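You operate a simulated robot arm through the tools that you are given. There is no shell and no other tool.

You run a simulated robot arm. Do the job below in one go: nothing can be reset, and whatever is moved stays where it is left.

Task
Put some things from the potting bench away. At the end: the yellow clothes peg from the potting bench is in the potting bench drawer; the blue clothes peg from the potting bench is in the potting bench drawer; whatever was shut is shut again. Leave all else as you found it, and nothing knocked over (what rides in a drawer may roll over).
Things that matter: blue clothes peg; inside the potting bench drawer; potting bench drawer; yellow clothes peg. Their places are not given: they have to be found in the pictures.

The check looks at the end state, three seconds after you hand in, the way a careful person would. Anything else that was tipped, shoved, dropped, spilled or broken makes it a failure.

Robot
A 7-joint arm with a two-finger parallel gripper, fixed in place. Base frame: the origin is at the foot of the arm, x ahead of it, y to its left, z up. Readings come in m, rad, newtons and seconds.
With the tool pointing down near the work surface it reaches from about 0.26 to 0.68 m from the base axis. Its first joint turns from -2.897 to 2.897 rad. Payload 2.5 kg.
The TCP is the grasp point between the finger pads, 0.03 m short of the fingertips. In the tool frame z runs along the fingers and y along their closing line. The gripper opens to 0.094 m. The fingers are 0.028 m wide and 0.01 m thick; the gripper's body (0.05 by 0.096 m) begins 0.055 m behind the TCP.
Orientation is that of the tool frame in the base frame, as [roll, pitch, yaw] about the fixed x, y, z axes, in that order (R = Rz(yaw) Ry(pitch) Rx(roll)). With the fingers straight down and closing along the base's y, the tool's x points along the base's -x, its y along +y and its z along -z.

Tools
- The arm moves only by the tool drive_tool. Its argument "motion" is a list that holds one entry, the list of rows, each a list of 7 numbers: the turn, a rotation vector about the tool's x, y, z in units of 180 degrees (1.0 is 180 degrees), then the shift along the tool's x, y, z in units of 400 mm (1.0 is 400 mm), then the finger opening in m, from 0 to 0.094. In form: [[[ax, ay, az, x, y, z, fingers], ...]]. A call has 1 to 20 rows; each row is the pose to reach, as a shift and turn from the pose commanded when the call began, along the tool's axes at that moment. A call with a number of a shift or a turn outside -1 to 1 is refused whole. A row lasts 0.2 s, in which the tool goes at most 0.05 m and 0.15 rad; a call with a longer step from one row to the next is refused whole, and so is a gripper value outside its range. A pose out of reach is approached as far as the arm can. The call stops where the force on the tool passes 40 N (or 10 N more than at its start, if that is more) or the arm is blocked; 0.2 s more then pass. The fingers move at their own pace (about 0.072 m/s each) and stop on an object; they squeeze with about 29 N. The grip force told is the motor's: it shows also when the fingers shut on nothing. Time passes only in rows, and 0.2 s behind the last, so rows that repeat a pose let the fingers close. It gives the time, the measured TCP pose, the force on the tool (base axes), the opening and the grip force at its end, in the units of the frame above (readings bear some noise), with the torque about the TCP (base axes, N m) and any sound that the robot's microphone picked up.
- Cameras (640 x 400 px; columns grow to the right, rows downward): "scene" is fixed at [0.2166, -0.6369, 0.4454]; the picture's right is [0.96, -0.27, 0.00], its down [-0.20, -0.71, -0.68] and it looks along [0.18, 0.65, -0.73] (base axes); focal length 214 px, centre (320, 200). "wrist" rides on the gripper at [0.076, 0.014, -0.102] in the tool frame; the picture's right is [-0.18, 0.98, 0.00], its down [-0.75, -0.14, -0.64] and it looks along [-0.63, -0.12, 0.77] (tool axes); focal length 243 px, centre (320, 200).
- snapshot(camera): a new picture of that camera. It takes no simulated time.
- probe_pixels(camera, pixels): for up to 12 pixels [column, row] of the newest picture of that camera ("zoom" is the newest enlarged one), the place [x, y, z] in the base frame of the surface seen there, good to about 0.002 m, but the place of the scene camera against the robot may be out by one fixed shift of up to 0.025 m in any direction. It takes no simulated time.
- close_up(camera, box): a new picture of the part [left, top, right, bottom] of that camera's present view, enlarged. It takes no simulated time.
- close_job(): hands the job in; it is judged then, once.

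Leave the gripper open and the arm clear of the work at the hand-in unless told otherwise.

The tools are called after "Emit:" as name(argument=value, ...) on one line, values as JSON. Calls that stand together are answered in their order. drive_tool: Moves the arm, as the interface text tells. Its arguments: {"type":"object","properties":{"motion":{"type":"array","items":{"type":"array","items":{"type":"array","items":{"type":"number"}}}}},"required":["motion"]} The other tools are called the same way: snapshot (camera) takes a picture; probe_pixels (camera, pixels) gives the place of the surface under pixels of a picture; close_up (camera, box) takes an enlarged picture of a part of a camera's view; close_job () hands the job in.

At the start:

```text
time_s: 0.0
eef_pos: [0.3994, -0.3114, 0.2542]
tool_rot: [-3.141, -0.001, -3.141]
contact_force: [-0.3, -0.6, -0.2]
torque: [0.0, 0.0, -0.01]
width: 0.0939
gripper_force: 0.0
```

scene: 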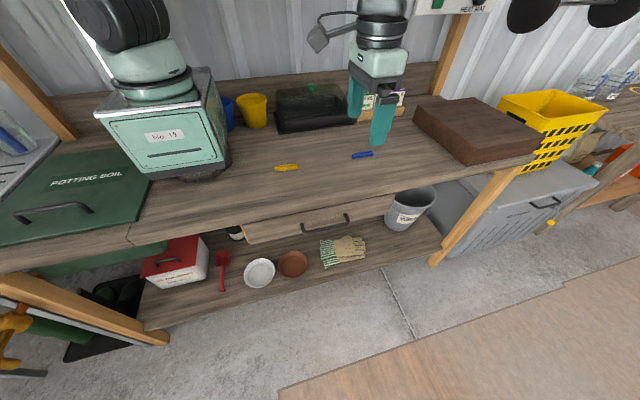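
wrist: 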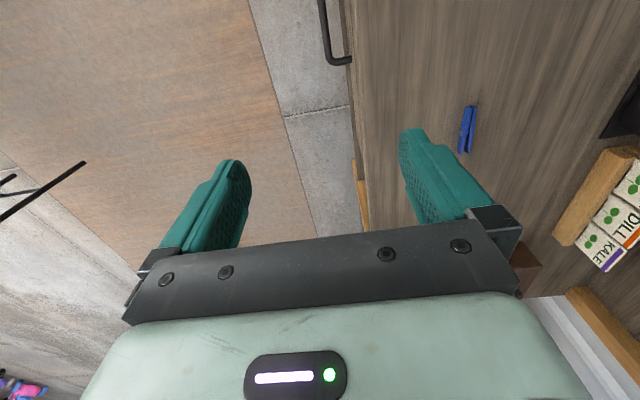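

I see the yellow peg near (287,168) and the blue peg near (362,155) in the scene view, and the drawer front with a handle around (325,222). First I take enlarged pictures of the bench and of the drawer.

Emit:
close_up(camera="scene", box=[220, 120, 440, 260])

Emit:
snapshot(camera="wrist")

```text
2.86 times, centred on (330, 190) of scene
```

zoom: 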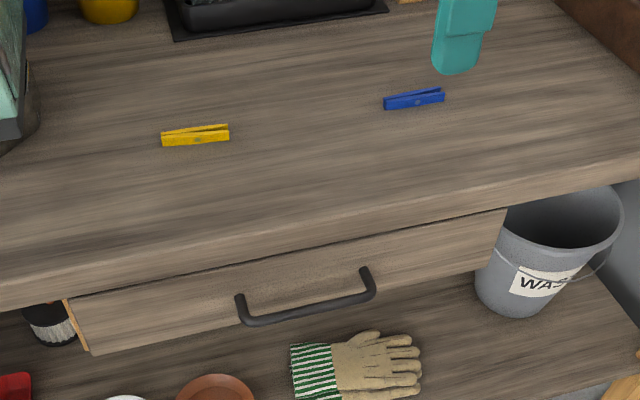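

```text
taken
```

wrist: 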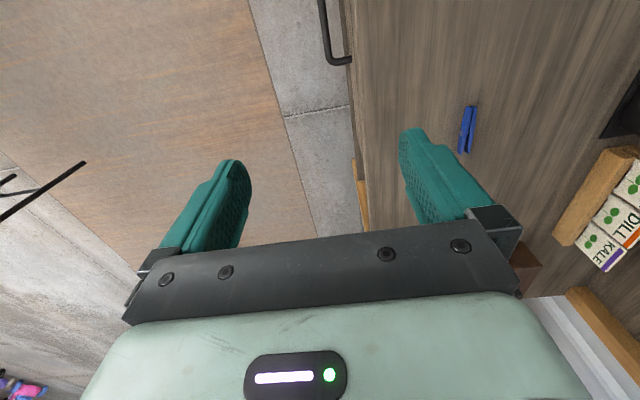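

The zoom shows the yellow peg at about (196,135), the blue peg at about (414,98), and the handle running from (240,310) to (370,285). I probe these points, plus the blue peg and the handle in the wrist picture so I can compare the two cameras.

Emit:
probe_pixels(camera="zoom", pixels=[[166, 139], [196, 136], [226, 132], [387, 103], [414, 99], [442, 94], [244, 317], [308, 309], [371, 290], [240, 297], [365, 269], [300, 220]])

Emit:
probe_pixels(camera="wrist", pixels=[[471, 110], [466, 130], [462, 150], [335, 60], [325, 30], [348, 59], [356, 100], [370, 100], [322, 5], [430, 60], [356, 150], [345, 20]])

```text
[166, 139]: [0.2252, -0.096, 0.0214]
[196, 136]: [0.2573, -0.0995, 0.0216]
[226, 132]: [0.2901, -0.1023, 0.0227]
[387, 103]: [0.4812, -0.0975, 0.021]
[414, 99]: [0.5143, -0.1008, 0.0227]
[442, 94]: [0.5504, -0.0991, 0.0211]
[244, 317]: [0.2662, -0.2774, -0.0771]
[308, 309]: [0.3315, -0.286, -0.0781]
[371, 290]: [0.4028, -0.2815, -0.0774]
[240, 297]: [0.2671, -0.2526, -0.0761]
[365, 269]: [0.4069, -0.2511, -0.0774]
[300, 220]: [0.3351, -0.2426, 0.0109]
```

```text
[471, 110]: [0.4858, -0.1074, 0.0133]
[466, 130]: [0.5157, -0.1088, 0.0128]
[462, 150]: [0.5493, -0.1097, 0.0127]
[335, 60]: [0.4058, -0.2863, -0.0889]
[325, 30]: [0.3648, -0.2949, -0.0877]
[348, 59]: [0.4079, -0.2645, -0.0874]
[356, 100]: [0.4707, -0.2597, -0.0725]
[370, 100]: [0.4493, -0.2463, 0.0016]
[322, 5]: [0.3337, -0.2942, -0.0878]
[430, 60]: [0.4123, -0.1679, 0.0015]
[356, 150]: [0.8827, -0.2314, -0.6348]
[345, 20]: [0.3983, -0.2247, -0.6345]
```

Comparing both cameras on the blue peg and the handle, the scene camera reads about 0.009 m too high in y and z. I probe more of the drawer front, the bench lip and the drawer sides, and enlarge the handle to see its shape.

Emit:
close_up(camera="scene", box=[230, 190, 410, 260])

Emit:
close_up(camera="wrist", box=[280, 0, 400, 110])

```text
3.56 times, centred on (320, 225) of scene
```

zoom: 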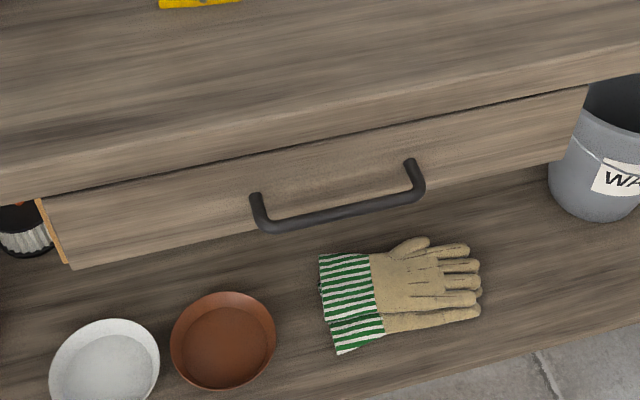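

```text
3.64 times, centred on (340, 55) of wrist
```

zoom: 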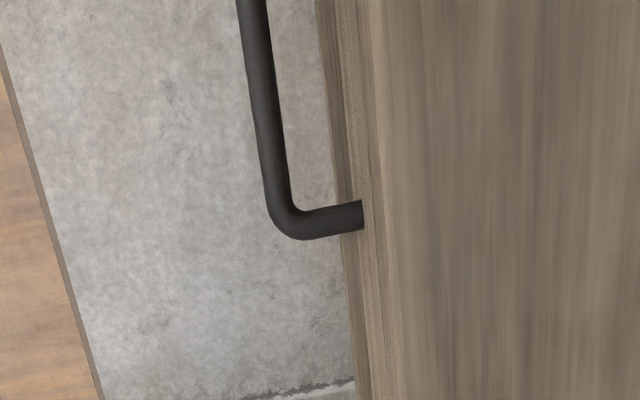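

The newest zoom is the wrist one. I probe the bar and its foot (300,225), the drawer front top near (350,150) and (350,250), and the bench lip near (372,100) and (390,100).

Emit:
probe_pixels(camera="zoom", pixels=[[258, 80], [268, 80], [246, 80], [264, 140], [330, 218], [356, 214], [330, 100], [345, 100], [362, 100], [375, 100], [390, 100], [352, 280]])

Emit:
close_up(camera="scene", box=[230, 190, 410, 260])

```text
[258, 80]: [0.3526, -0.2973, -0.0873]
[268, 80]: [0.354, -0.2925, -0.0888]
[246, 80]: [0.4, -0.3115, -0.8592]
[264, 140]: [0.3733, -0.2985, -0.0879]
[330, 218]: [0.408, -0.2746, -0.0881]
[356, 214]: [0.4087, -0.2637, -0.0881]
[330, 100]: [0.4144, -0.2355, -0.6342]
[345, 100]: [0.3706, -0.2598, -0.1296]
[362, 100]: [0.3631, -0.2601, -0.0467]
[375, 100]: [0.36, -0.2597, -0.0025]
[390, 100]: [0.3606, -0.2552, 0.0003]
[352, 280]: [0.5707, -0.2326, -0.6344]
```

```text
3.56 times, centred on (320, 225) of scene
```

zoom: 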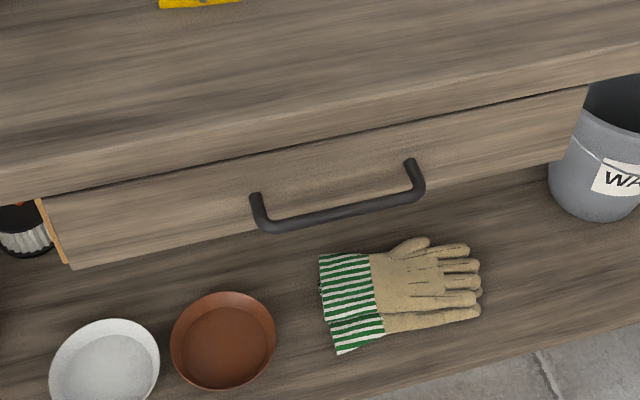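

Bench lip and drawer front are both near y = -0.26, and the bar sits near y = -0.296, z about -0.093. Next I probe the drawer front's extent in the scene zoom: left edge (45,200)-(70,262), right edge (585,90)-(570,155).

Emit:
probe_pixels(camera="zoom", pixels=[[50, 200], [72, 258], [580, 95], [565, 150], [330, 148], [330, 160], [340, 120], [335, 212], [258, 198], [412, 165], [58, 240], [45, 215]])

```text
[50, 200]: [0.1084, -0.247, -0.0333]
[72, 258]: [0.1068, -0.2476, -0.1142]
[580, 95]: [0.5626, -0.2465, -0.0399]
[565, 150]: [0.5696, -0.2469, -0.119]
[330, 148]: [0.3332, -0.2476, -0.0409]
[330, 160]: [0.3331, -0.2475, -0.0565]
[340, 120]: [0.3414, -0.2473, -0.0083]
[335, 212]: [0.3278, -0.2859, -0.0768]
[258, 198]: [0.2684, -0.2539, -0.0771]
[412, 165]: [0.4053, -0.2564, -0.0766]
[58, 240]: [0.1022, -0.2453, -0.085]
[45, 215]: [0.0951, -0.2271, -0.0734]
```

The drawer front spans x of about 0.105 to 0.57 and the bar's middle is near (0.336, -0.2965, -0.0925). I will tilt the tool about 35° so the gripper body clears the bench lip, narrow the fingers to 0.03 m, and come to a point above and in front of the handle.

Emit:
drive_tool(motion=[[[-0.0324, 0, 0, 0.0264, -0.0165, 0.075, 0.03], [-0.0648, 0, 0, 0.0528, -0.033, 0.15, 0.03], [-0.0972, 0, 0, 0.0793, -0.0495, 0.225, 0.03], [-0.1296, 0, 0, 0.1057, -0.066, 0.3, 0.03], [-0.162, 0, 0, 0.1321, -0.0825, 0.375, 0.03], [-0.1944, 0, 0, 0.1585, -0.099, 0.45, 0.03], [-0.1944, 0, 0, 0.1585, -0.099, 0.45, 0.03]]])

```text
time_s: 1.6
eef_pos: [0.337, -0.3509, 0.0747]
tool_rot: [2.529, -0.001, -3.141]
contact_force: [0.6, 0.3, 0.6]
torque: [-0.02, 0.01, -0.02]
width: 0.03
gripper_force: 0.0
```

The tool is at (0.337, -0.351, 0.075), tilted 35°, with the fingers at 0.03. I take pictures to check the handle against the fingers.

Emit:
snapshot(camera="wrist")

Emit:
snapshot(camera="scene")

```text
taken
```

wrist: 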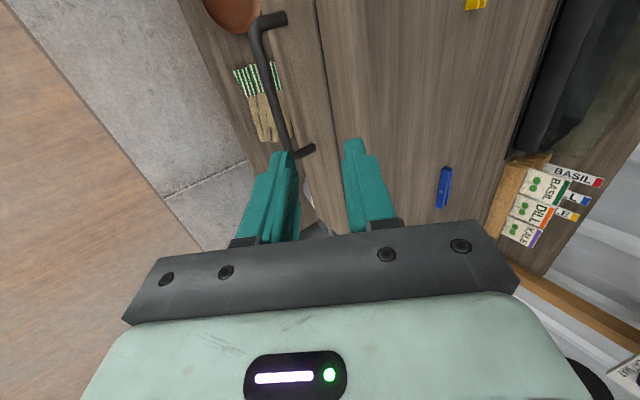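

```text
taken
```

scene: 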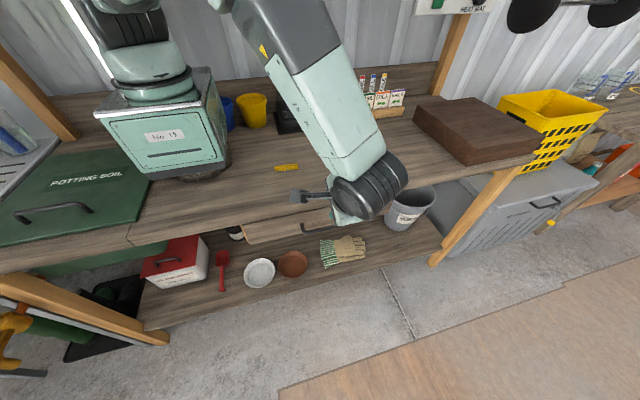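

The wrist view shows the bar running from (262,40) to (285,150), with the yellow peg at the top edge (475,3). I probe the bar, the drawer front and the bench lip to refine the grasp.

Emit:
probe_pixels(camera="wrist", pixels=[[264, 60], [268, 80], [274, 105], [281, 135], [308, 150], [279, 18], [300, 80], [318, 80], [335, 80], [262, 60], [267, 60], [475, 3]])

Emit:
close_up(camera="wrist", box=[220, 0, 380, 180])

```text
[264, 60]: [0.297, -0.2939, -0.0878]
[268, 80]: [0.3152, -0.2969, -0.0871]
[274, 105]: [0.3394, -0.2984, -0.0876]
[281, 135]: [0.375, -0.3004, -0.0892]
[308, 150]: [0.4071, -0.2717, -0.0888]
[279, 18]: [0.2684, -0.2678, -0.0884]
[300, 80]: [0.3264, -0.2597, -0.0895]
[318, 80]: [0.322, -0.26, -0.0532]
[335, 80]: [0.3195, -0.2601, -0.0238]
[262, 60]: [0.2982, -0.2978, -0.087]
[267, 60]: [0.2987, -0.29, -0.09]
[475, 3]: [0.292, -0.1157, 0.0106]
```

```text
2.22 times, centred on (300, 90) of wrist
```

zoom: 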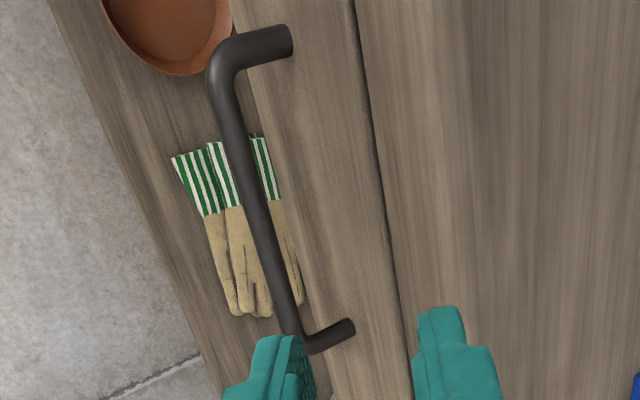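

The bar's middle is at y of about -0.297, z of about -0.093. I slide -0.052 m along tool y and then advance along the fingers to about 0.033 m short of the grasp, then look again.

Emit:
drive_tool(motion=[[[0, 0, 0, 0, -0.1, 0.05, 0.03], [0, 0, 0, 0, -0.1293, 0.15, 0.03], [0, 0, 0, 0, -0.1293, 0.24, 0.03], [0, 0, 0, 0, -0.1293, 0.3, 0.03], [0, 0, 0, 0, -0.1293, 0.3, 0.03]]])

Emit:
snapshot(camera="wrist")

```text
time_s: 2.8
eef_pos: [0.3362, -0.3235, -0.0543]
tool_rot: [2.531, 0.001, 3.141]
contact_force: [-0.3, 0.9, -0.5]
torque: [-0.01, -0.01, 0.03]
width: 0.0299
gripper_force: 0.0
```

```text
taken
```

wrist: 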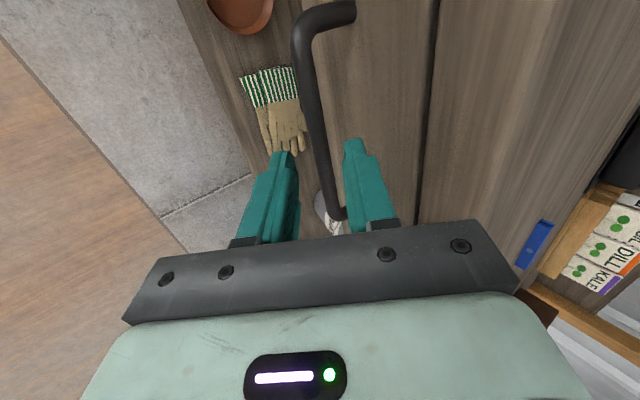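

The bar lies between the two fingers with room on each side. I advance the last 0.033 m along the fingers and close on the bar.

Emit:
drive_tool(motion=[[[0, 0, 0, 0, 0, 0.0425, 0.03], [0, 0, 0, 0, 0, 0.0825, 0.03], [0, 0, 0, 0, 0, 0.0825, 0.03], [0, 0, 0, 0, 0, 0.0825, 0.0], [0, 0, 0, 0, 0, 0.0825, 0.0], [0, 0, 0, 0, 0, 0.0825, 0.0]]])

Emit:
snapshot(camera="wrist")

```text
time_s: 4.2
eef_pos: [0.3363, -0.3056, -0.0818]
tool_rot: [2.531, 0.001, 3.139]
contact_force: [4.3, -4.1, -11.3]
torque: [-0.16, -0.06, -0.02]
width: 0.0117
gripper_force: 45.0
```

```text
taken
```

wrist: 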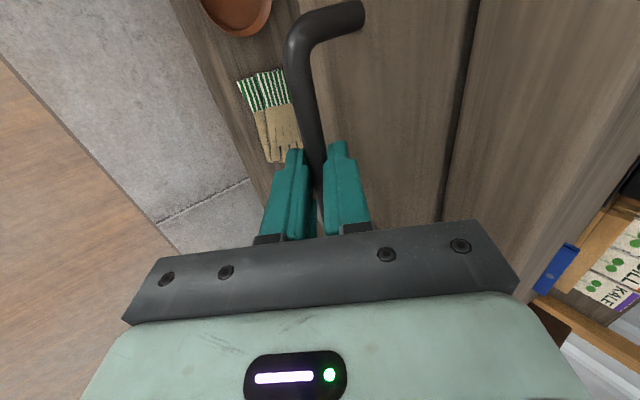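

The fingers hold the bar at 0.0117 m width with a firm grip. I pull along base -y by 0.10 m in slow steps and read the force.

Emit:
drive_tool(motion=[[[0, 0, 0, 0, -0.0205, -0.01434, 0.0], [0, 0, 0, 0, -0.041, -0.0287, 0.0], [0, 0, 0, 0, -0.0819, -0.0574, 0.0], [0, 0, 0, 0, -0.1229, -0.086, 0.0], [0, 0, 0, 0, -0.1638, -0.1147, 0.0], [0, 0, 0, 0, -0.2048, -0.1434, 0.0], [0, 0, 0, 0, -0.2048, -0.1434, 0.0]]])

Emit:
snapshot(camera="scene")

Emit:
snapshot(camera="wrist")

```text
time_s: 5.8
eef_pos: [0.3363, -0.4051, -0.0799]
tool_rot: [2.532, -0.002, -3.141]
contact_force: [-3.8, -0.1, -18.1]
torque: [-0.14, -0.07, 0.03]
width: 0.0116
gripper_force: 44.7
```

```text
taken
```

scene: 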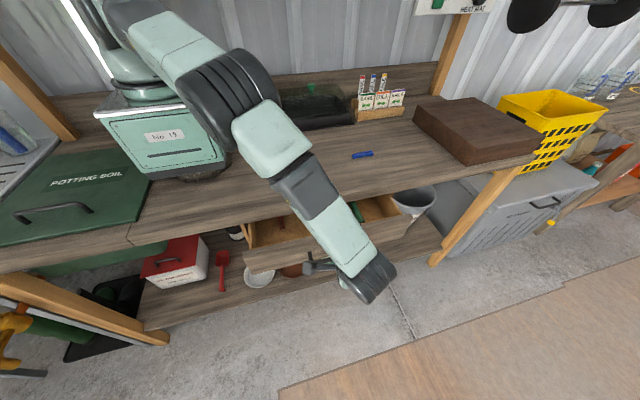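

```text
taken
```

wrist: 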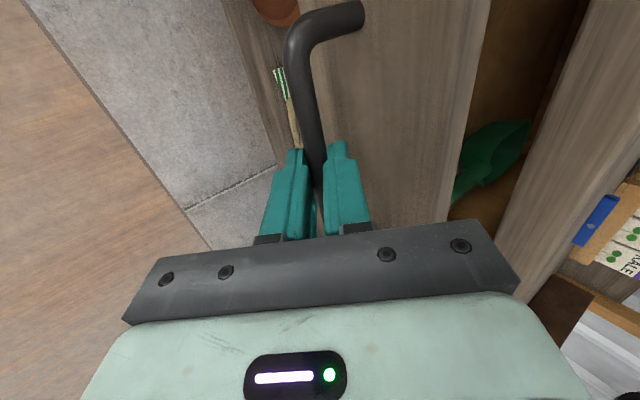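

The drawer slides freely and holds a green item near (490,150) in the wrist view. I pull another 0.09 m.

Emit:
drive_tool(motion=[[[0, 0, 0, 0, -0.0205, -0.01434, 0.0], [0, 0, 0, 0, -0.0614, -0.043, 0.0], [0, 0, 0, 0, -0.1024, -0.0717, 0.0], [0, 0, 0, 0, -0.1433, -0.1004, 0.0], [0, 0, 0, 0, -0.1843, -0.1291, 0.0], [0, 0, 0, 0, -0.1843, -0.1291, 0.0]]])

Emit:
snapshot(camera="scene")

Emit:
snapshot(camera="wrist")

```text
time_s: 6.6
eef_pos: [0.3357, -0.4444, -0.0808]
tool_rot: [2.53, 0.001, 3.14]
contact_force: [2.3, -0.5, -6.2]
torque: [-0.13, 0.04, -0.1]
width: 0.0118
gripper_force: 45.2
out of reach, approached as far as the arm can: row 3, 4
stopped in row 4: the force on the tool passed its limit at 54 N (the readings are from after the stop); the commanded pose is now the measured one
```

```text
taken
```

scene: 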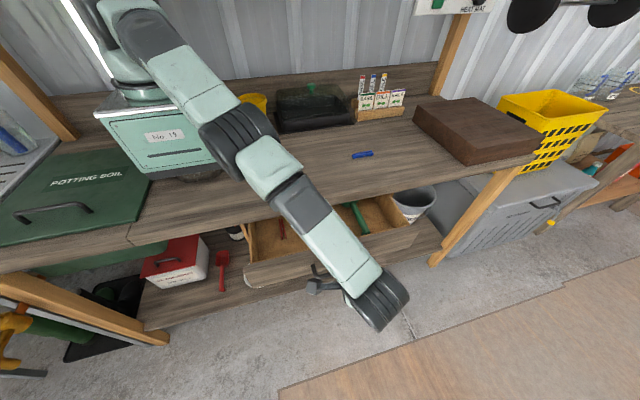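

```text
taken
```

wrist: 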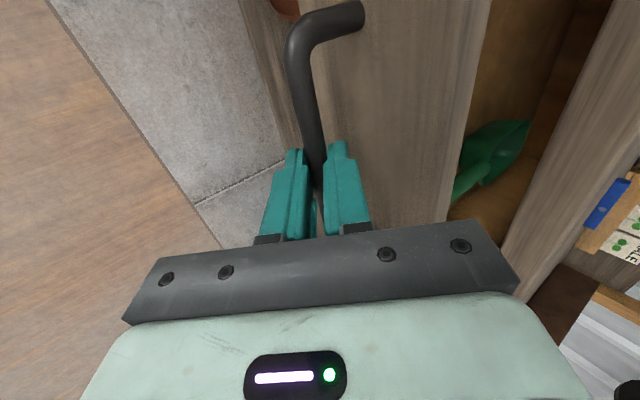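

The drawer is now open by about 0.14 m, as far as the arm reaches at this tilt, and the panel's front is near y = -0.40. That is room enough, so I open the fingers to 0.03, back off along them, then rise and turn the tool upright.

Emit:
drive_tool(motion=[[[0, 0, 0, 0, 0, 0, 0.03], [0, 0, 0, 0, 0, 0, 0.03], [0.02, 0, 0, 0, 0, -0.0375, 0.03], [0.04, 0, 0, 0, 0, -0.075, 0.03], [0.07, 0, 0, 0, 0.043, -0.1364, 0.03], [0.1, 0, 0, 0, 0.086, -0.198, 0.03], [0.13, 0, 0, 0, 0.129, -0.259, 0.03], [0.16, 0, 0, 0, 0.172, -0.321, 0.03], [0.1944, 0, 0, 0, 0.215, -0.382, 0.03], [0.1944, 0, 0, 0, 0.215, -0.382, 0.03]]])

Emit:
snapshot(camera="scene")

Emit:
snapshot(camera="wrist")

```text
time_s: 8.8
eef_pos: [0.3356, -0.462, 0.0951]
tool_rot: [3.14, 0.0, -3.141]
contact_force: [0.5, 0.4, 0.3]
torque: [0.03, 0.04, 0.0]
width: 0.0301
gripper_force: 0.0
```

```text
taken
```

scene: 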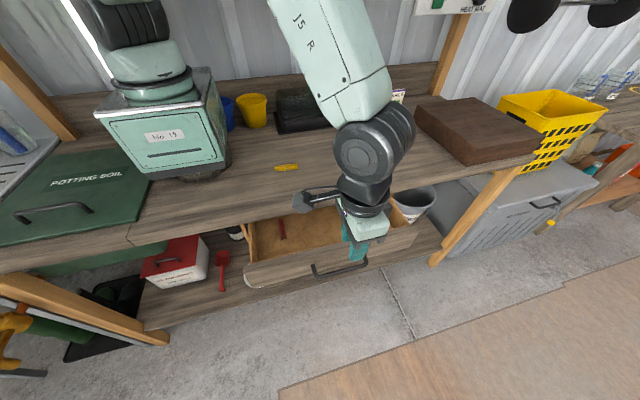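

```text
taken
```

wrist: 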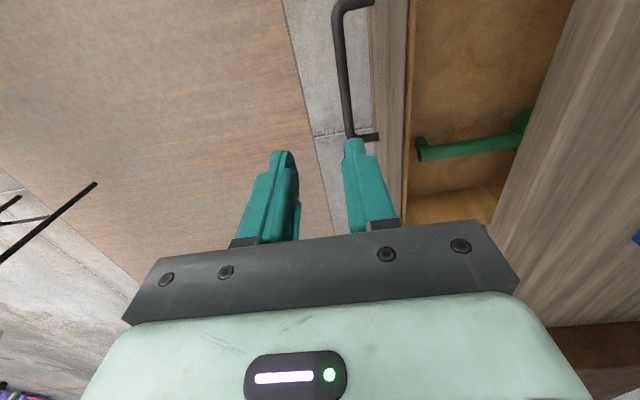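

The handle is released and the tool is upright and clear. The drawer shows a green trowel on its right side (wrist 420-520,150) and something red at scene (283,230). I probe the drawer's interior in both pictures.

Emit:
probe_pixels(camera="wrist", pixels=[[470, 60], [450, 30], [500, 90], [422, 150], [465, 145], [440, 145], [409, 60], [395, 60], [540, 60], [450, 210], [381, 60], [430, 100]])

Emit:
close_up(camera="scene", box=[230, 190, 430, 300])

```text
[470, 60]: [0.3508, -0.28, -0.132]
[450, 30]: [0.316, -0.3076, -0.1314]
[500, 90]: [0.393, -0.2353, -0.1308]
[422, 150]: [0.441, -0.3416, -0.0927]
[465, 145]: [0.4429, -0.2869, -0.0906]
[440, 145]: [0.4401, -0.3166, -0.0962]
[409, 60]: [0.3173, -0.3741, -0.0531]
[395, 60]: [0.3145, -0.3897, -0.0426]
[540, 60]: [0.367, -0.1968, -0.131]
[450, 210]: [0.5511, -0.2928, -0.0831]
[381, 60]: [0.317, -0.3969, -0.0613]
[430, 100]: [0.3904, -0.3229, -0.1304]
```

```text
3.20 times, centred on (330, 245) of scene
```

zoom: 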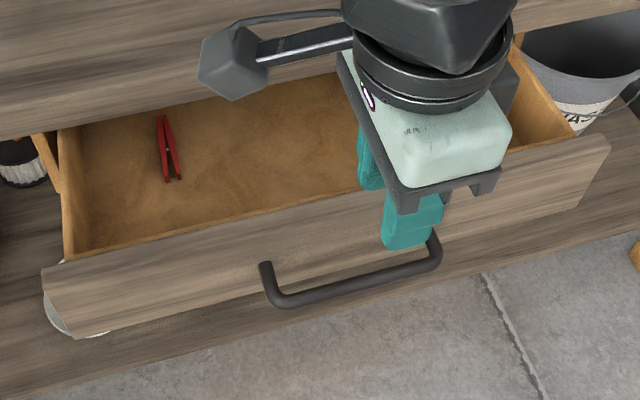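

The drawer floor is at z of about -0.131 and the inner front at y of about -0.38. The red item is another peg in the left part, and the trowel sits at x of about 0.44. I probe the red peg and, on a fresh scene picture, the robot's base box to see how near it is to the yellow peg.

Emit:
probe_pixels(camera="zoom", pixels=[[165, 120], [168, 160], [178, 178], [300, 150], [90, 200], [220, 200], [330, 90], [440, 190]])

Emit:
probe_pixels(camera="scene", pixels=[[222, 140], [225, 158], [212, 80], [218, 110], [205, 175], [228, 160], [287, 168], [160, 150], [276, 168], [298, 167]])

```text
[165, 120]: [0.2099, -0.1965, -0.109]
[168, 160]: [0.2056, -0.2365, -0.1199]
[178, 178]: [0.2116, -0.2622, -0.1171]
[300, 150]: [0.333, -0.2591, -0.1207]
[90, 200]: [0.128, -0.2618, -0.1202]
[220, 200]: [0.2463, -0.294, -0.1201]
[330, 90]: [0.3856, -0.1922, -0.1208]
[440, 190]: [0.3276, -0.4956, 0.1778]
```

```text
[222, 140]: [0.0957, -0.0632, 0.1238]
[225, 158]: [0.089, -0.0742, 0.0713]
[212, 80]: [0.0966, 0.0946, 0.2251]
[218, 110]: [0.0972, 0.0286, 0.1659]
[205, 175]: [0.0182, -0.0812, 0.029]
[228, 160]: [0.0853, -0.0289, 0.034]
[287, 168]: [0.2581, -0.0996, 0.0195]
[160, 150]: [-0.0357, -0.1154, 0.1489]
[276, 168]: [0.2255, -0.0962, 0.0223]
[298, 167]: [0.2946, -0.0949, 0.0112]
```

The base box ends at x of about 0.10, so the yellow peg's surroundings are clear. I raise the tool, carry it over the bench to above the blue peg at (0.517, -0.109), and open the fingers to 0.06.

Emit:
drive_tool(motion=[[[0, 0, 0, 0, 0, -0.1, 0.03], [0, 0, 0, 0, 0, -0.2, 0.03], [0, 0, 0, -0.0454, 0.0883, -0.2, 0.04], [0, 0, 0, -0.0907, 0.1765, -0.2, 0.06], [0, 0, 0, -0.1361, 0.2648, -0.2, 0.06], [0, 0, 0, -0.1814, 0.353, -0.2, 0.06], [0, 0, 0, -0.2268, 0.4413, -0.2, 0.06], [0, 0, 0, -0.2721, 0.5295, -0.2, 0.06], [0, 0, 0, -0.3175, 0.6178, -0.2, 0.06], [0, 0, 0, -0.3628, 0.706, -0.16, 0.06], [0, 0, 0, -0.4082, 0.7943, -0.11, 0.06], [0, 0, 0, -0.4535, 0.8825, -0.0625, 0.06], [0, 0, 0, -0.4535, 0.8825, -0.0625, 0.06]]])

Emit:
snapshot(camera="wrist")

Emit:
snapshot(camera="scene")

```text
time_s: 11.6
eef_pos: [0.5175, -0.1103, 0.1212]
tool_rot: [3.14, 0.002, 3.141]
contact_force: [-0.1, 0.2, -0.6]
torque: [-0.01, 0.04, -0.02]
width: 0.06
gripper_force: 0.0
```

```text
taken
```

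wrist: 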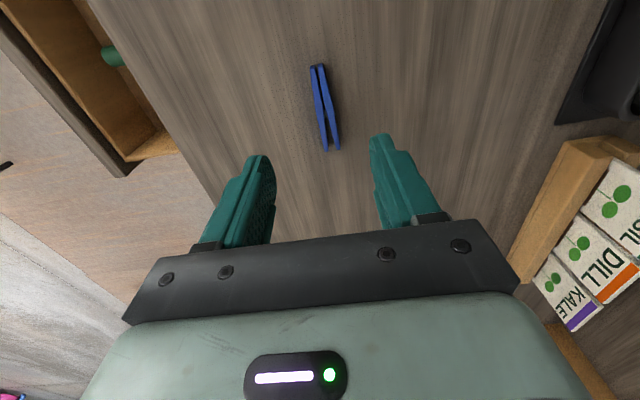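

```text
taken
```

scene: 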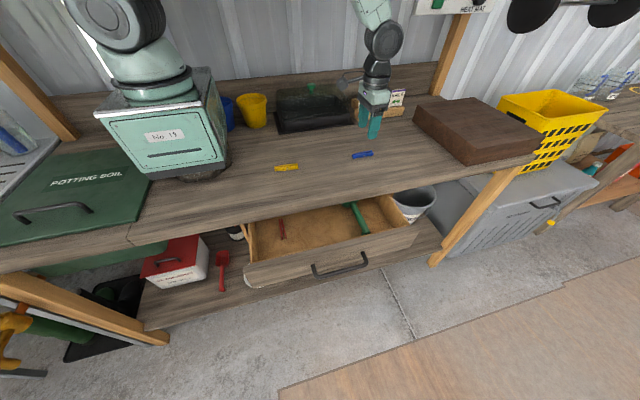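

The blue peg lies between the fingers ahead at (325,107) in the wrist view. I probe both its legs and ends, and the nearby seed packet stand at (560,170) and (580,300) for clearance.

Emit:
probe_pixels(camera="wrist", pixels=[[318, 68], [320, 90], [325, 90], [322, 110], [330, 110], [325, 145], [336, 145], [560, 170], [580, 300], [550, 290], [430, 80], [540, 240]])

Emit:
close_up(camera="wrist", box=[270, 40, 390, 180])

```text
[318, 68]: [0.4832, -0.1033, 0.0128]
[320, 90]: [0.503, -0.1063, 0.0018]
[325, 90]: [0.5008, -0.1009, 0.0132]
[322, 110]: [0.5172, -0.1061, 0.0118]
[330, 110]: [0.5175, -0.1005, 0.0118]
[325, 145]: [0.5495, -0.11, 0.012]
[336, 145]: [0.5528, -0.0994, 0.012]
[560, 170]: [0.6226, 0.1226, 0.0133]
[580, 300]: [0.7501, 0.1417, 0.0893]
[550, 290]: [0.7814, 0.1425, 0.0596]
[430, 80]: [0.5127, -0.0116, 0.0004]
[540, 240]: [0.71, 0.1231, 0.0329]
```

```text
2.86 times, centred on (330, 110) of wrist
```

zoom: 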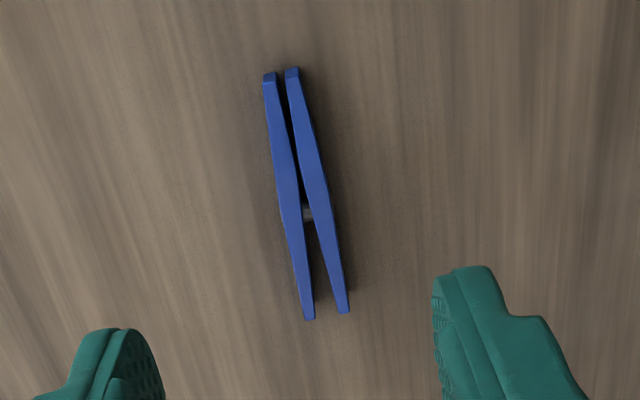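

The peg's middle, with the spring, is at about (0.518, -0.104), nearly parallel to x, with its top at z = 0.012. The seed stand is far away. I shift +0.006 m in y and descend 0.087 m, then close.

Emit:
drive_tool(motion=[[[0, 0, 0, 0, 0.015, 0.075, 0.05], [0, 0, 0, 0, 0.015, 0.15, 0.05], [0, 0, 0, 0, 0.015, 0.2, 0.05], [0, 0, 0, 0, 0.015, 0.2175, 0.05], [0, 0, 0, 0, 0.015, 0.2175, 0.05]]])

Emit:
snapshot(camera="wrist")

```text
time_s: 12.8
eef_pos: [0.5167, -0.1032, 0.0332]
tool_rot: [3.141, 0.001, 3.141]
contact_force: [-0.8, -0.1, -0.5]
torque: [0.0, -0.03, 0.0]
width: 0.0501
gripper_force: 0.1
```

```text
taken
```

wrist: 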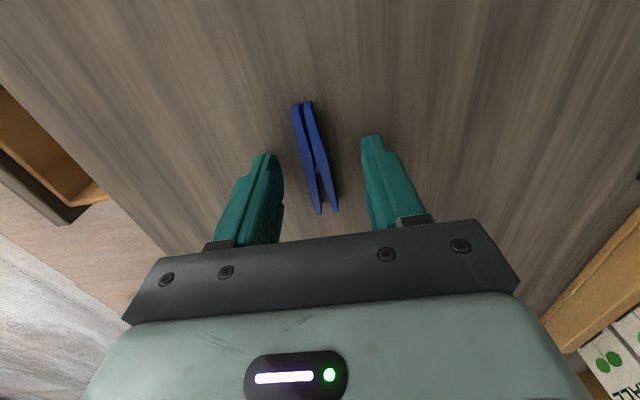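

The peg lies between the finger pads with its middle in line with the tips. No contact is felt, so I close the fingers on it.

Emit:
drive_tool(motion=[[[0, 0, 0, 0, 0, 0, 0.0], [0, 0, 0, 0, 0, 0, 0.0], [0, 0, 0, 0, 0, 0, 0.0], [0, 0, 0, 0, 0, 0, 0.0]]])

Emit:
snapshot(camera="wrist")

```text
time_s: 13.8
eef_pos: [0.5174, -0.1023, 0.0346]
tool_rot: [3.14, 0.002, -3.141]
contact_force: [0.4, -0.3, 0.3]
torque: [-0.05, 0.01, 0.02]
width: 0.0135
gripper_force: 29.2
```

```text
taken
```

wrist: 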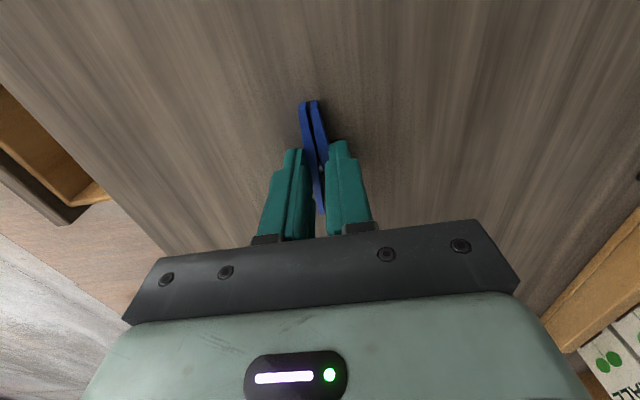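

The peg is held at 0.0135 m width with 29 N. I lift it 0.12 m and carry it to above the open drawer at about (0.36, -0.325).

Emit:
drive_tool(motion=[[[0, 0, 0, 0, 0, -0.1, 0.0], [0, 0, 0, 0, 0, -0.2, 0.0], [0, 0, 0, 0, 0, -0.3, 0.0], [0, 0, 0, 0.0561, -0.0793, -0.3, 0.0], [0, 0, 0, 0.1121, -0.1586, -0.3, 0.0], [0, 0, 0, 0.1682, -0.2379, -0.3, 0.0], [0, 0, 0, 0.2243, -0.3171, -0.3, 0.0], [0, 0, 0, 0.2804, -0.3964, -0.3, 0.0], [0, 0, 0, 0.3364, -0.4757, -0.3, 0.0], [0, 0, 0, 0.3925, -0.555, -0.3, 0.0], [0, 0, 0, 0.3925, -0.555, -0.3, 0.0]]])

Emit:
snapshot(camera="wrist")

Emit:
snapshot(camera="scene")

```text
time_s: 16.2
eef_pos: [0.3605, -0.3249, 0.1522]
tool_rot: [3.14, 0.001, 3.141]
contact_force: [-0.1, -0.7, -1.2]
torque: [0.0, 0.03, 0.0]
width: 0.0136
gripper_force: 29.2
```

```text
taken
```

wrist: 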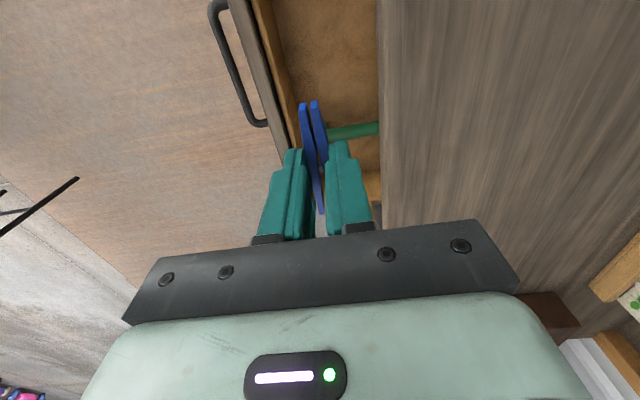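

```text
taken
```

scene: 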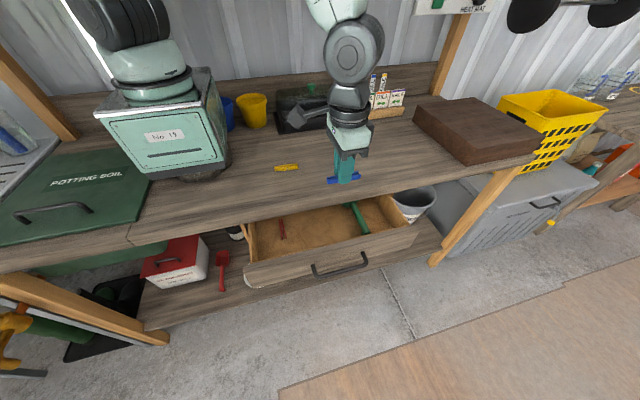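

The peg is held over the drawer opening. I check the panel's inner edge, the bench lip and the trowel under the present view before lowering.

Emit:
probe_pixels(camera="wrist", pixels=[[345, 133], [370, 128], [272, 60], [262, 60], [283, 60], [330, 60], [376, 60], [385, 60], [330, 20], [345, 100], [372, 185]])

```text
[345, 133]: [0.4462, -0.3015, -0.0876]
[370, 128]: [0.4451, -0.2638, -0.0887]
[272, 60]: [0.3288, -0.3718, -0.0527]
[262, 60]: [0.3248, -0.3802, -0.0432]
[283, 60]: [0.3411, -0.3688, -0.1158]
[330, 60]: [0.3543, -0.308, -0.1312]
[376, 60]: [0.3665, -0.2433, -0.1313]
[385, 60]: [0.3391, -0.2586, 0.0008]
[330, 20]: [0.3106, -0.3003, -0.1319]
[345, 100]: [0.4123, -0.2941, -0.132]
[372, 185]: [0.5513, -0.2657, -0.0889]
```

The drawer's free space runs from y = -0.371 to -0.26, with its floor at -0.131, and the trowel is at x of about 0.445. I lower the peg to a TCP height of about -0.093, keeping y near -0.322 so the body misses the lip and panel.

Emit:
drive_tool(motion=[[[0, 0, 0, 0, 0.0075, 0.1, 0.0], [0, 0, 0, 0, 0.0075, 0.2, 0.0], [0, 0, 0, 0, 0.0075, 0.3, 0.0], [0, 0, 0, 0, 0.0075, 0.4, 0.0], [0, 0, 0, 0, 0.0075, 0.5, 0.0], [0, 0, 0, 0, 0.0075, 0.57, 0.0], [0, 0, 0, 0, 0.0075, 0.6125, 0.0], [0, 0, 0, 0, 0.0075, 0.6125, 0.0]]])

Emit:
snapshot(camera="wrist")

Emit:
snapshot(camera="scene")

```text
time_s: 18.0
eef_pos: [0.3616, -0.321, -0.0915]
tool_rot: [3.14, 0.001, 3.14]
contact_force: [-0.1, 0.8, 0.7]
torque: [0.03, 0.0, 0.03]
width: 0.0134
gripper_force: 28.8
```

```text
taken
```

wrist: 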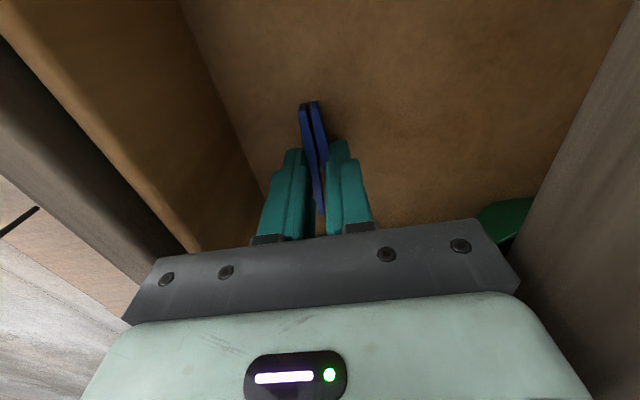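

```text
taken
```

scene: 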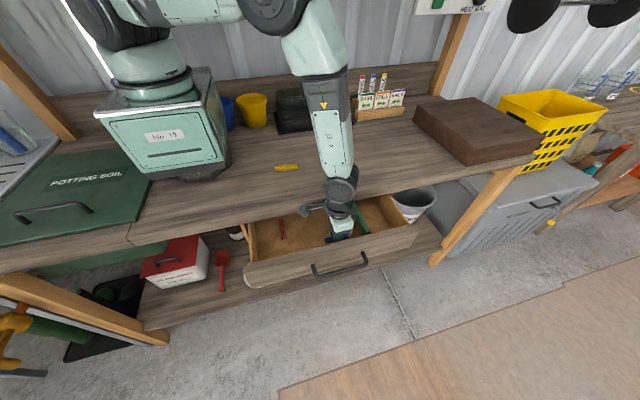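

The peg is inside the drawer just above the floor, with no contact felt. I open the fingers to 0.035 to let it down, wait, then rise back to z of about 0.15.

Emit:
drive_tool(motion=[[[0, 0, 0, 0, 0, 0, 0.035], [0, 0, 0, 0, 0, 0, 0.035], [0, 0, 0, 0, 0, 0, 0.035], [0, 0, 0, 0, 0, -0.05, 0.035], [0, 0, 0, 0, 0, -0.15, 0.035], [0, 0, 0, 0, 0, -0.25, 0.035], [0, 0, 0, 0, 0, -0.35, 0.035], [0, 0, 0, 0, 0, -0.45, 0.035], [0, 0, 0, 0, 0, -0.55, 0.035], [0, 0, 0, 0, 0, -0.62, 0.035], [0, 0, 0, 0, 0, -0.62, 0.035]]])

Emit:
snapshot(camera="wrist")

Emit:
snapshot(camera="scene")

```text
time_s: 20.4
eef_pos: [0.3607, -0.3218, 0.1562]
tool_rot: [3.139, 0.002, 3.141]
contact_force: [0.1, -0.4, 0.2]
torque: [0.01, 0.02, -0.03]
width: 0.0349
gripper_force: 0.1
```

```text
taken
```

wrist: 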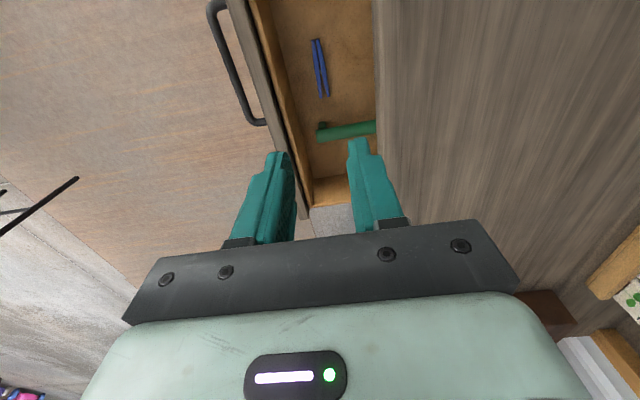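

```text
taken
```

scene: 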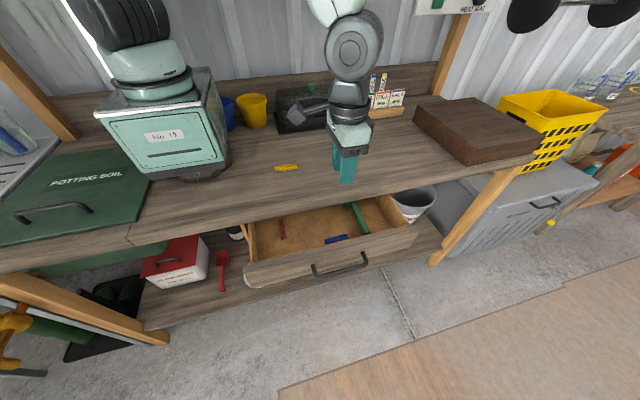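

The blue peg lies in the drawer at scene (337,238). Next I go to above the yellow peg, expected near (0.26, -0.105), with fingers at 0.06.

Emit:
drive_tool(motion=[[[0, 0, 0, 0.0357, 0.0775, 0, 0.05], [0, 0, 0, 0.0714, 0.155, 0, 0.06], [0, 0, 0, 0.1071, 0.2325, 0, 0.06], [0, 0, 0, 0.1429, 0.31, 0, 0.06], [0, 0, 0, 0.1786, 0.3875, 0, 0.06], [0, 0, 0, 0.2143, 0.465, 0.03, 0.06], [0, 0, 0, 0.25, 0.5425, 0.07, 0.06], [0, 0, 0, 0.25, 0.5425, 0.07, 0.06]]])

Emit:
snapshot(camera="wrist")

Emit:
snapshot(camera="scene")

```text
time_s: 22.2
eef_pos: [0.2593, -0.1042, 0.1293]
tool_rot: [3.141, 0.003, 3.139]
contact_force: [-0.1, 0.0, 0.5]
torque: [-0.01, -0.02, -0.02]
width: 0.0602
gripper_force: 0.0
```

```text
taken
```

wrist: 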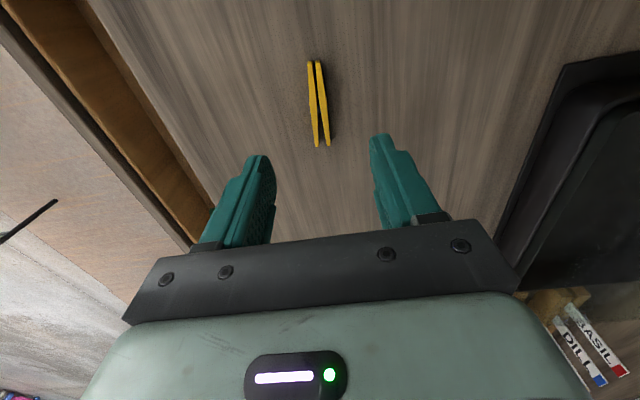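

```text
taken
```

scene: 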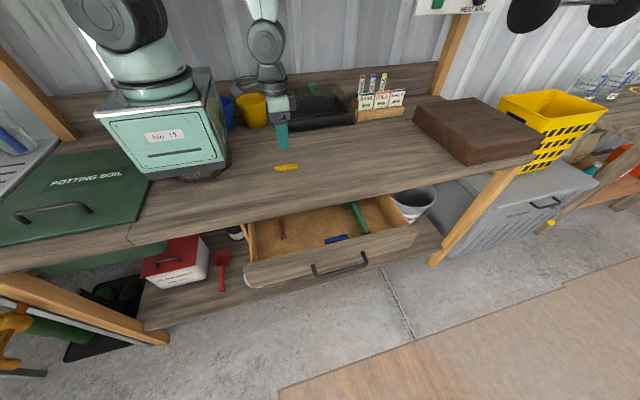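

The yellow peg lies between the fingers at (319,105) in the wrist view. I probe its legs and ends, and the yellow pot and the tray in the scene view, since they are near the camera bracket.

Emit:
probe_pixels(camera="wrist", pixels=[[311, 64], [321, 64], [312, 100], [322, 100], [313, 110], [324, 110], [316, 143], [328, 143], [560, 90], [530, 250], [430, 100]])

Emit:
probe_pixels(camera="scene", pixels=[[253, 112], [255, 124], [240, 100], [228, 115], [276, 125], [285, 130], [247, 84]])

Emit:
close_up(camera="wrist", box=[270, 40, 390, 180])

```text
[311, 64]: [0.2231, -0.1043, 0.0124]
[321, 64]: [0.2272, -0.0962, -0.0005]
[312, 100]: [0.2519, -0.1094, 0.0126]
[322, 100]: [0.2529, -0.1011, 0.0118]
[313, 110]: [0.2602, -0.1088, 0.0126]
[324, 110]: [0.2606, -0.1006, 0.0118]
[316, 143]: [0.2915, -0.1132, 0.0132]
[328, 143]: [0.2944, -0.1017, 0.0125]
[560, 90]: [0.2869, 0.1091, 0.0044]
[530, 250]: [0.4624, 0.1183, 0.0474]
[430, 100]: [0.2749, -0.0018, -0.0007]
```

```text
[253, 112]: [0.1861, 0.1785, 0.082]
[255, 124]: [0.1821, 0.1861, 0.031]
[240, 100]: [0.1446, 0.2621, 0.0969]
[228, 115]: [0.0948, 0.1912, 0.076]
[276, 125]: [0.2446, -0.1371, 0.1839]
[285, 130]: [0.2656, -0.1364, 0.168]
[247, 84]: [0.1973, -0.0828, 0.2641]
```

```text
2.86 times, centred on (330, 110) of wrist
```

zoom: 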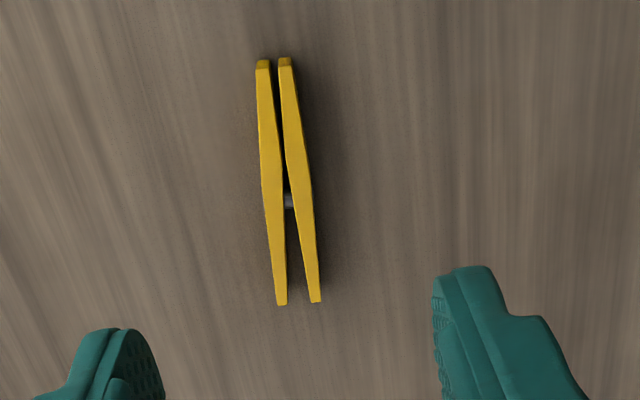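

The yellow peg's middle is at about (0.260, -0.105), turned about -4.5° from x, and the pots are well away at y > 0.17. I turn the tool by about 4.3° to match and descend 0.095 m.

Emit:
drive_tool(motion=[[[0, 0, 0.012, 0, -0.001, 0.075, 0.05], [0, 0, 0.024, -0.001, -0.001, 0.15, 0.05], [0, 0, 0.024, -0.001, -0.001, 0.21, 0.05], [0, 0, 0.024, -0.001, -0.001, 0.2375, 0.05], [0, 0, 0.024, -0.001, -0.001, 0.2375, 0.05]]])

Emit:
snapshot(camera="wrist")

```text
time_s: 23.4
eef_pos: [0.2629, -0.1049, 0.0337]
tool_rot: [3.139, 0.002, 3.065]
contact_force: [0.3, 0.9, -0.1]
torque: [0.01, 0.01, 0.01]
width: 0.05
gripper_force: 0.0
```

```text
taken
```

wrist: 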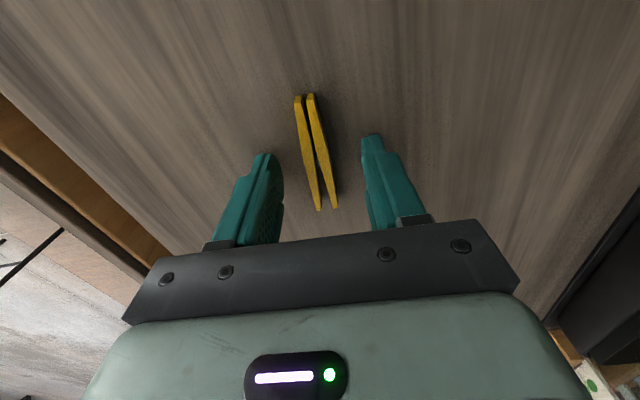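

The peg is between the pads, about centred, as the blue one was. I close the fingers.

Emit:
drive_tool(motion=[[[0, 0, 0, 0, 0, 0, 0.0], [0, 0, 0, 0, 0, 0, 0.0], [0, 0, 0, 0, 0, 0, 0.0], [0, 0, 0, 0, 0, 0, 0.0]]])

Emit:
snapshot(camera="wrist")

```text
time_s: 24.4
eef_pos: [0.262, -0.1042, 0.0343]
tool_rot: [3.14, 0.002, 3.066]
contact_force: [0.6, 0.6, -0.6]
torque: [0.01, -0.04, -0.01]
width: 0.0132
gripper_force: 29.2
```

```text
taken
```

wrist: 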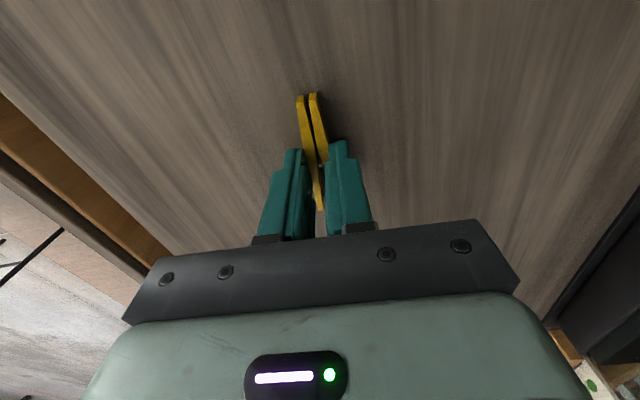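

The yellow peg is held at 0.0132 m with 29 N. I lift it 0.12 m, turn the tool back straight, and carry it to above the drawer at about (0.271, -0.322), left of the blue peg.

Emit:
drive_tool(motion=[[[0, 0, 0, 0, 0, -0.1, 0.0], [0, 0, 0, 0, 0, -0.2, 0.0], [0, 0, 0, 0, 0, -0.3, 0.0], [0, 0, -0.004, -0.0106, -0.0901, -0.3, 0.0], [0, 0, -0.008, -0.0212, -0.1802, -0.3, 0.0], [0, 0, -0.012, -0.0318, -0.2703, -0.3, 0.0], [0, 0, -0.016, -0.0423, -0.3603, -0.3, 0.0], [0, 0, -0.02, -0.0529, -0.4504, -0.3, 0.0], [0, 0, -0.024, -0.0635, -0.5405, -0.3, 0.0], [0, 0, -0.024, -0.0635, -0.5405, -0.3, 0.0]]])

Emit:
snapshot(camera="wrist")

Emit:
snapshot(camera="scene")

```text
time_s: 26.6
eef_pos: [0.2708, -0.3232, 0.154]
tool_rot: [3.14, 0.002, -3.141]
contact_force: [-0.5, -0.1, 0.2]
torque: [-0.02, 0.02, 0.0]
width: 0.0134
gripper_force: 28.8
```

```text
taken
```

wrist: 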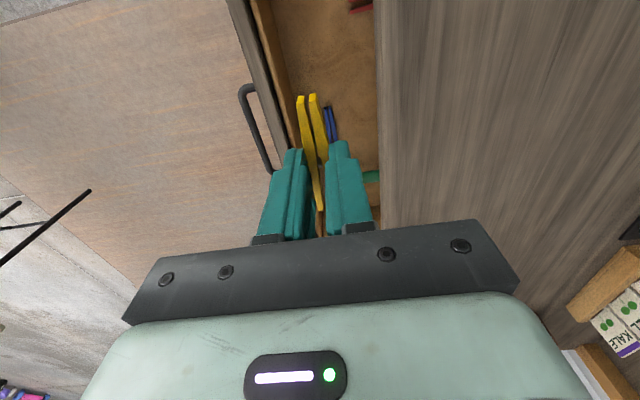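

```text
taken
```

scene: 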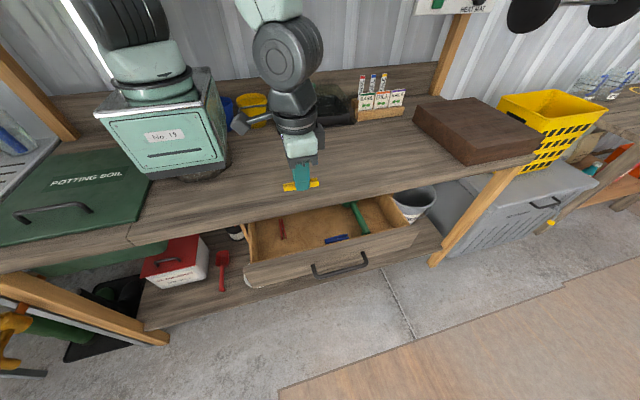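

Blue peg shows at (330,122) and the red peg at (360,5) in the wrist view. I probe both to be sure the yellow one will land between them.

Emit:
probe_pixels(camera="wrist", pixels=[[327, 110], [334, 135], [331, 122], [355, 8], [368, 5], [300, 97], [320, 205], [279, 60]])

Emit:
close_up(camera="scene", box=[230, 190, 430, 300])

```text
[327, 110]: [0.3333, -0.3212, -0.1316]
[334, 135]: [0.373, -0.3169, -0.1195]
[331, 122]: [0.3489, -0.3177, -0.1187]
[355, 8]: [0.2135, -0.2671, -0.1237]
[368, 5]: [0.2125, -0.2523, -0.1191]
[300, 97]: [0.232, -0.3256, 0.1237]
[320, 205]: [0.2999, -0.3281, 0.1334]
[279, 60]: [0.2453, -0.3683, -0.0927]
```

```text
3.20 times, centred on (330, 245) of scene
```

zoom: 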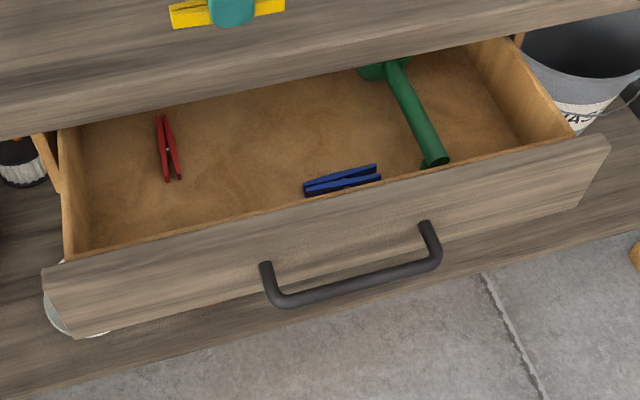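

The yellow peg spans x 0.232 to 0.303. The blue one starts at about 0.328 and the red one is at about 0.213 and further back, so the spot is free. I lower by 0.246 m.

Emit:
drive_tool(motion=[[[0, 0, 0, 0, 0.003, 0.1, 0.0], [0, 0, 0, 0, 0.003, 0.2, 0.0], [0, 0, 0, 0, 0.003, 0.3, 0.0], [0, 0, 0, 0, 0.003, 0.4, 0.0], [0, 0, 0, 0, 0.003, 0.5, 0.0], [0, 0, 0, 0, 0.003, 0.57, 0.0], [0, 0, 0, 0, 0.003, 0.615, 0.0], [0, 0, 0, 0, 0.003, 0.615, 0.0]]])

Emit:
snapshot(camera="wrist")

```text
time_s: 28.4
eef_pos: [0.2705, -0.3205, -0.0933]
tool_rot: [3.139, 0.001, 3.141]
contact_force: [0.4, -1.1, -0.1]
torque: [0.01, 0.0, -0.02]
width: 0.0134
gripper_force: 29.2
```

```text
taken
```

wrist: 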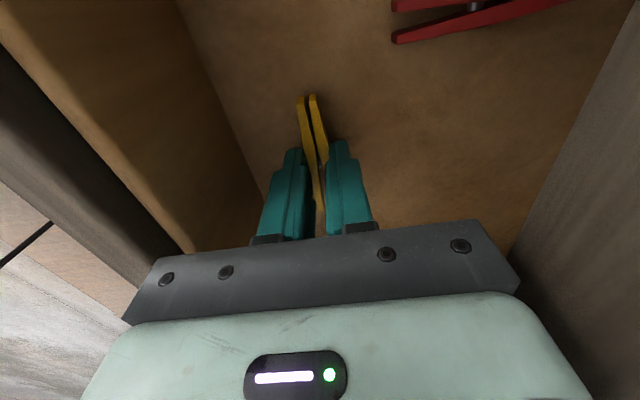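

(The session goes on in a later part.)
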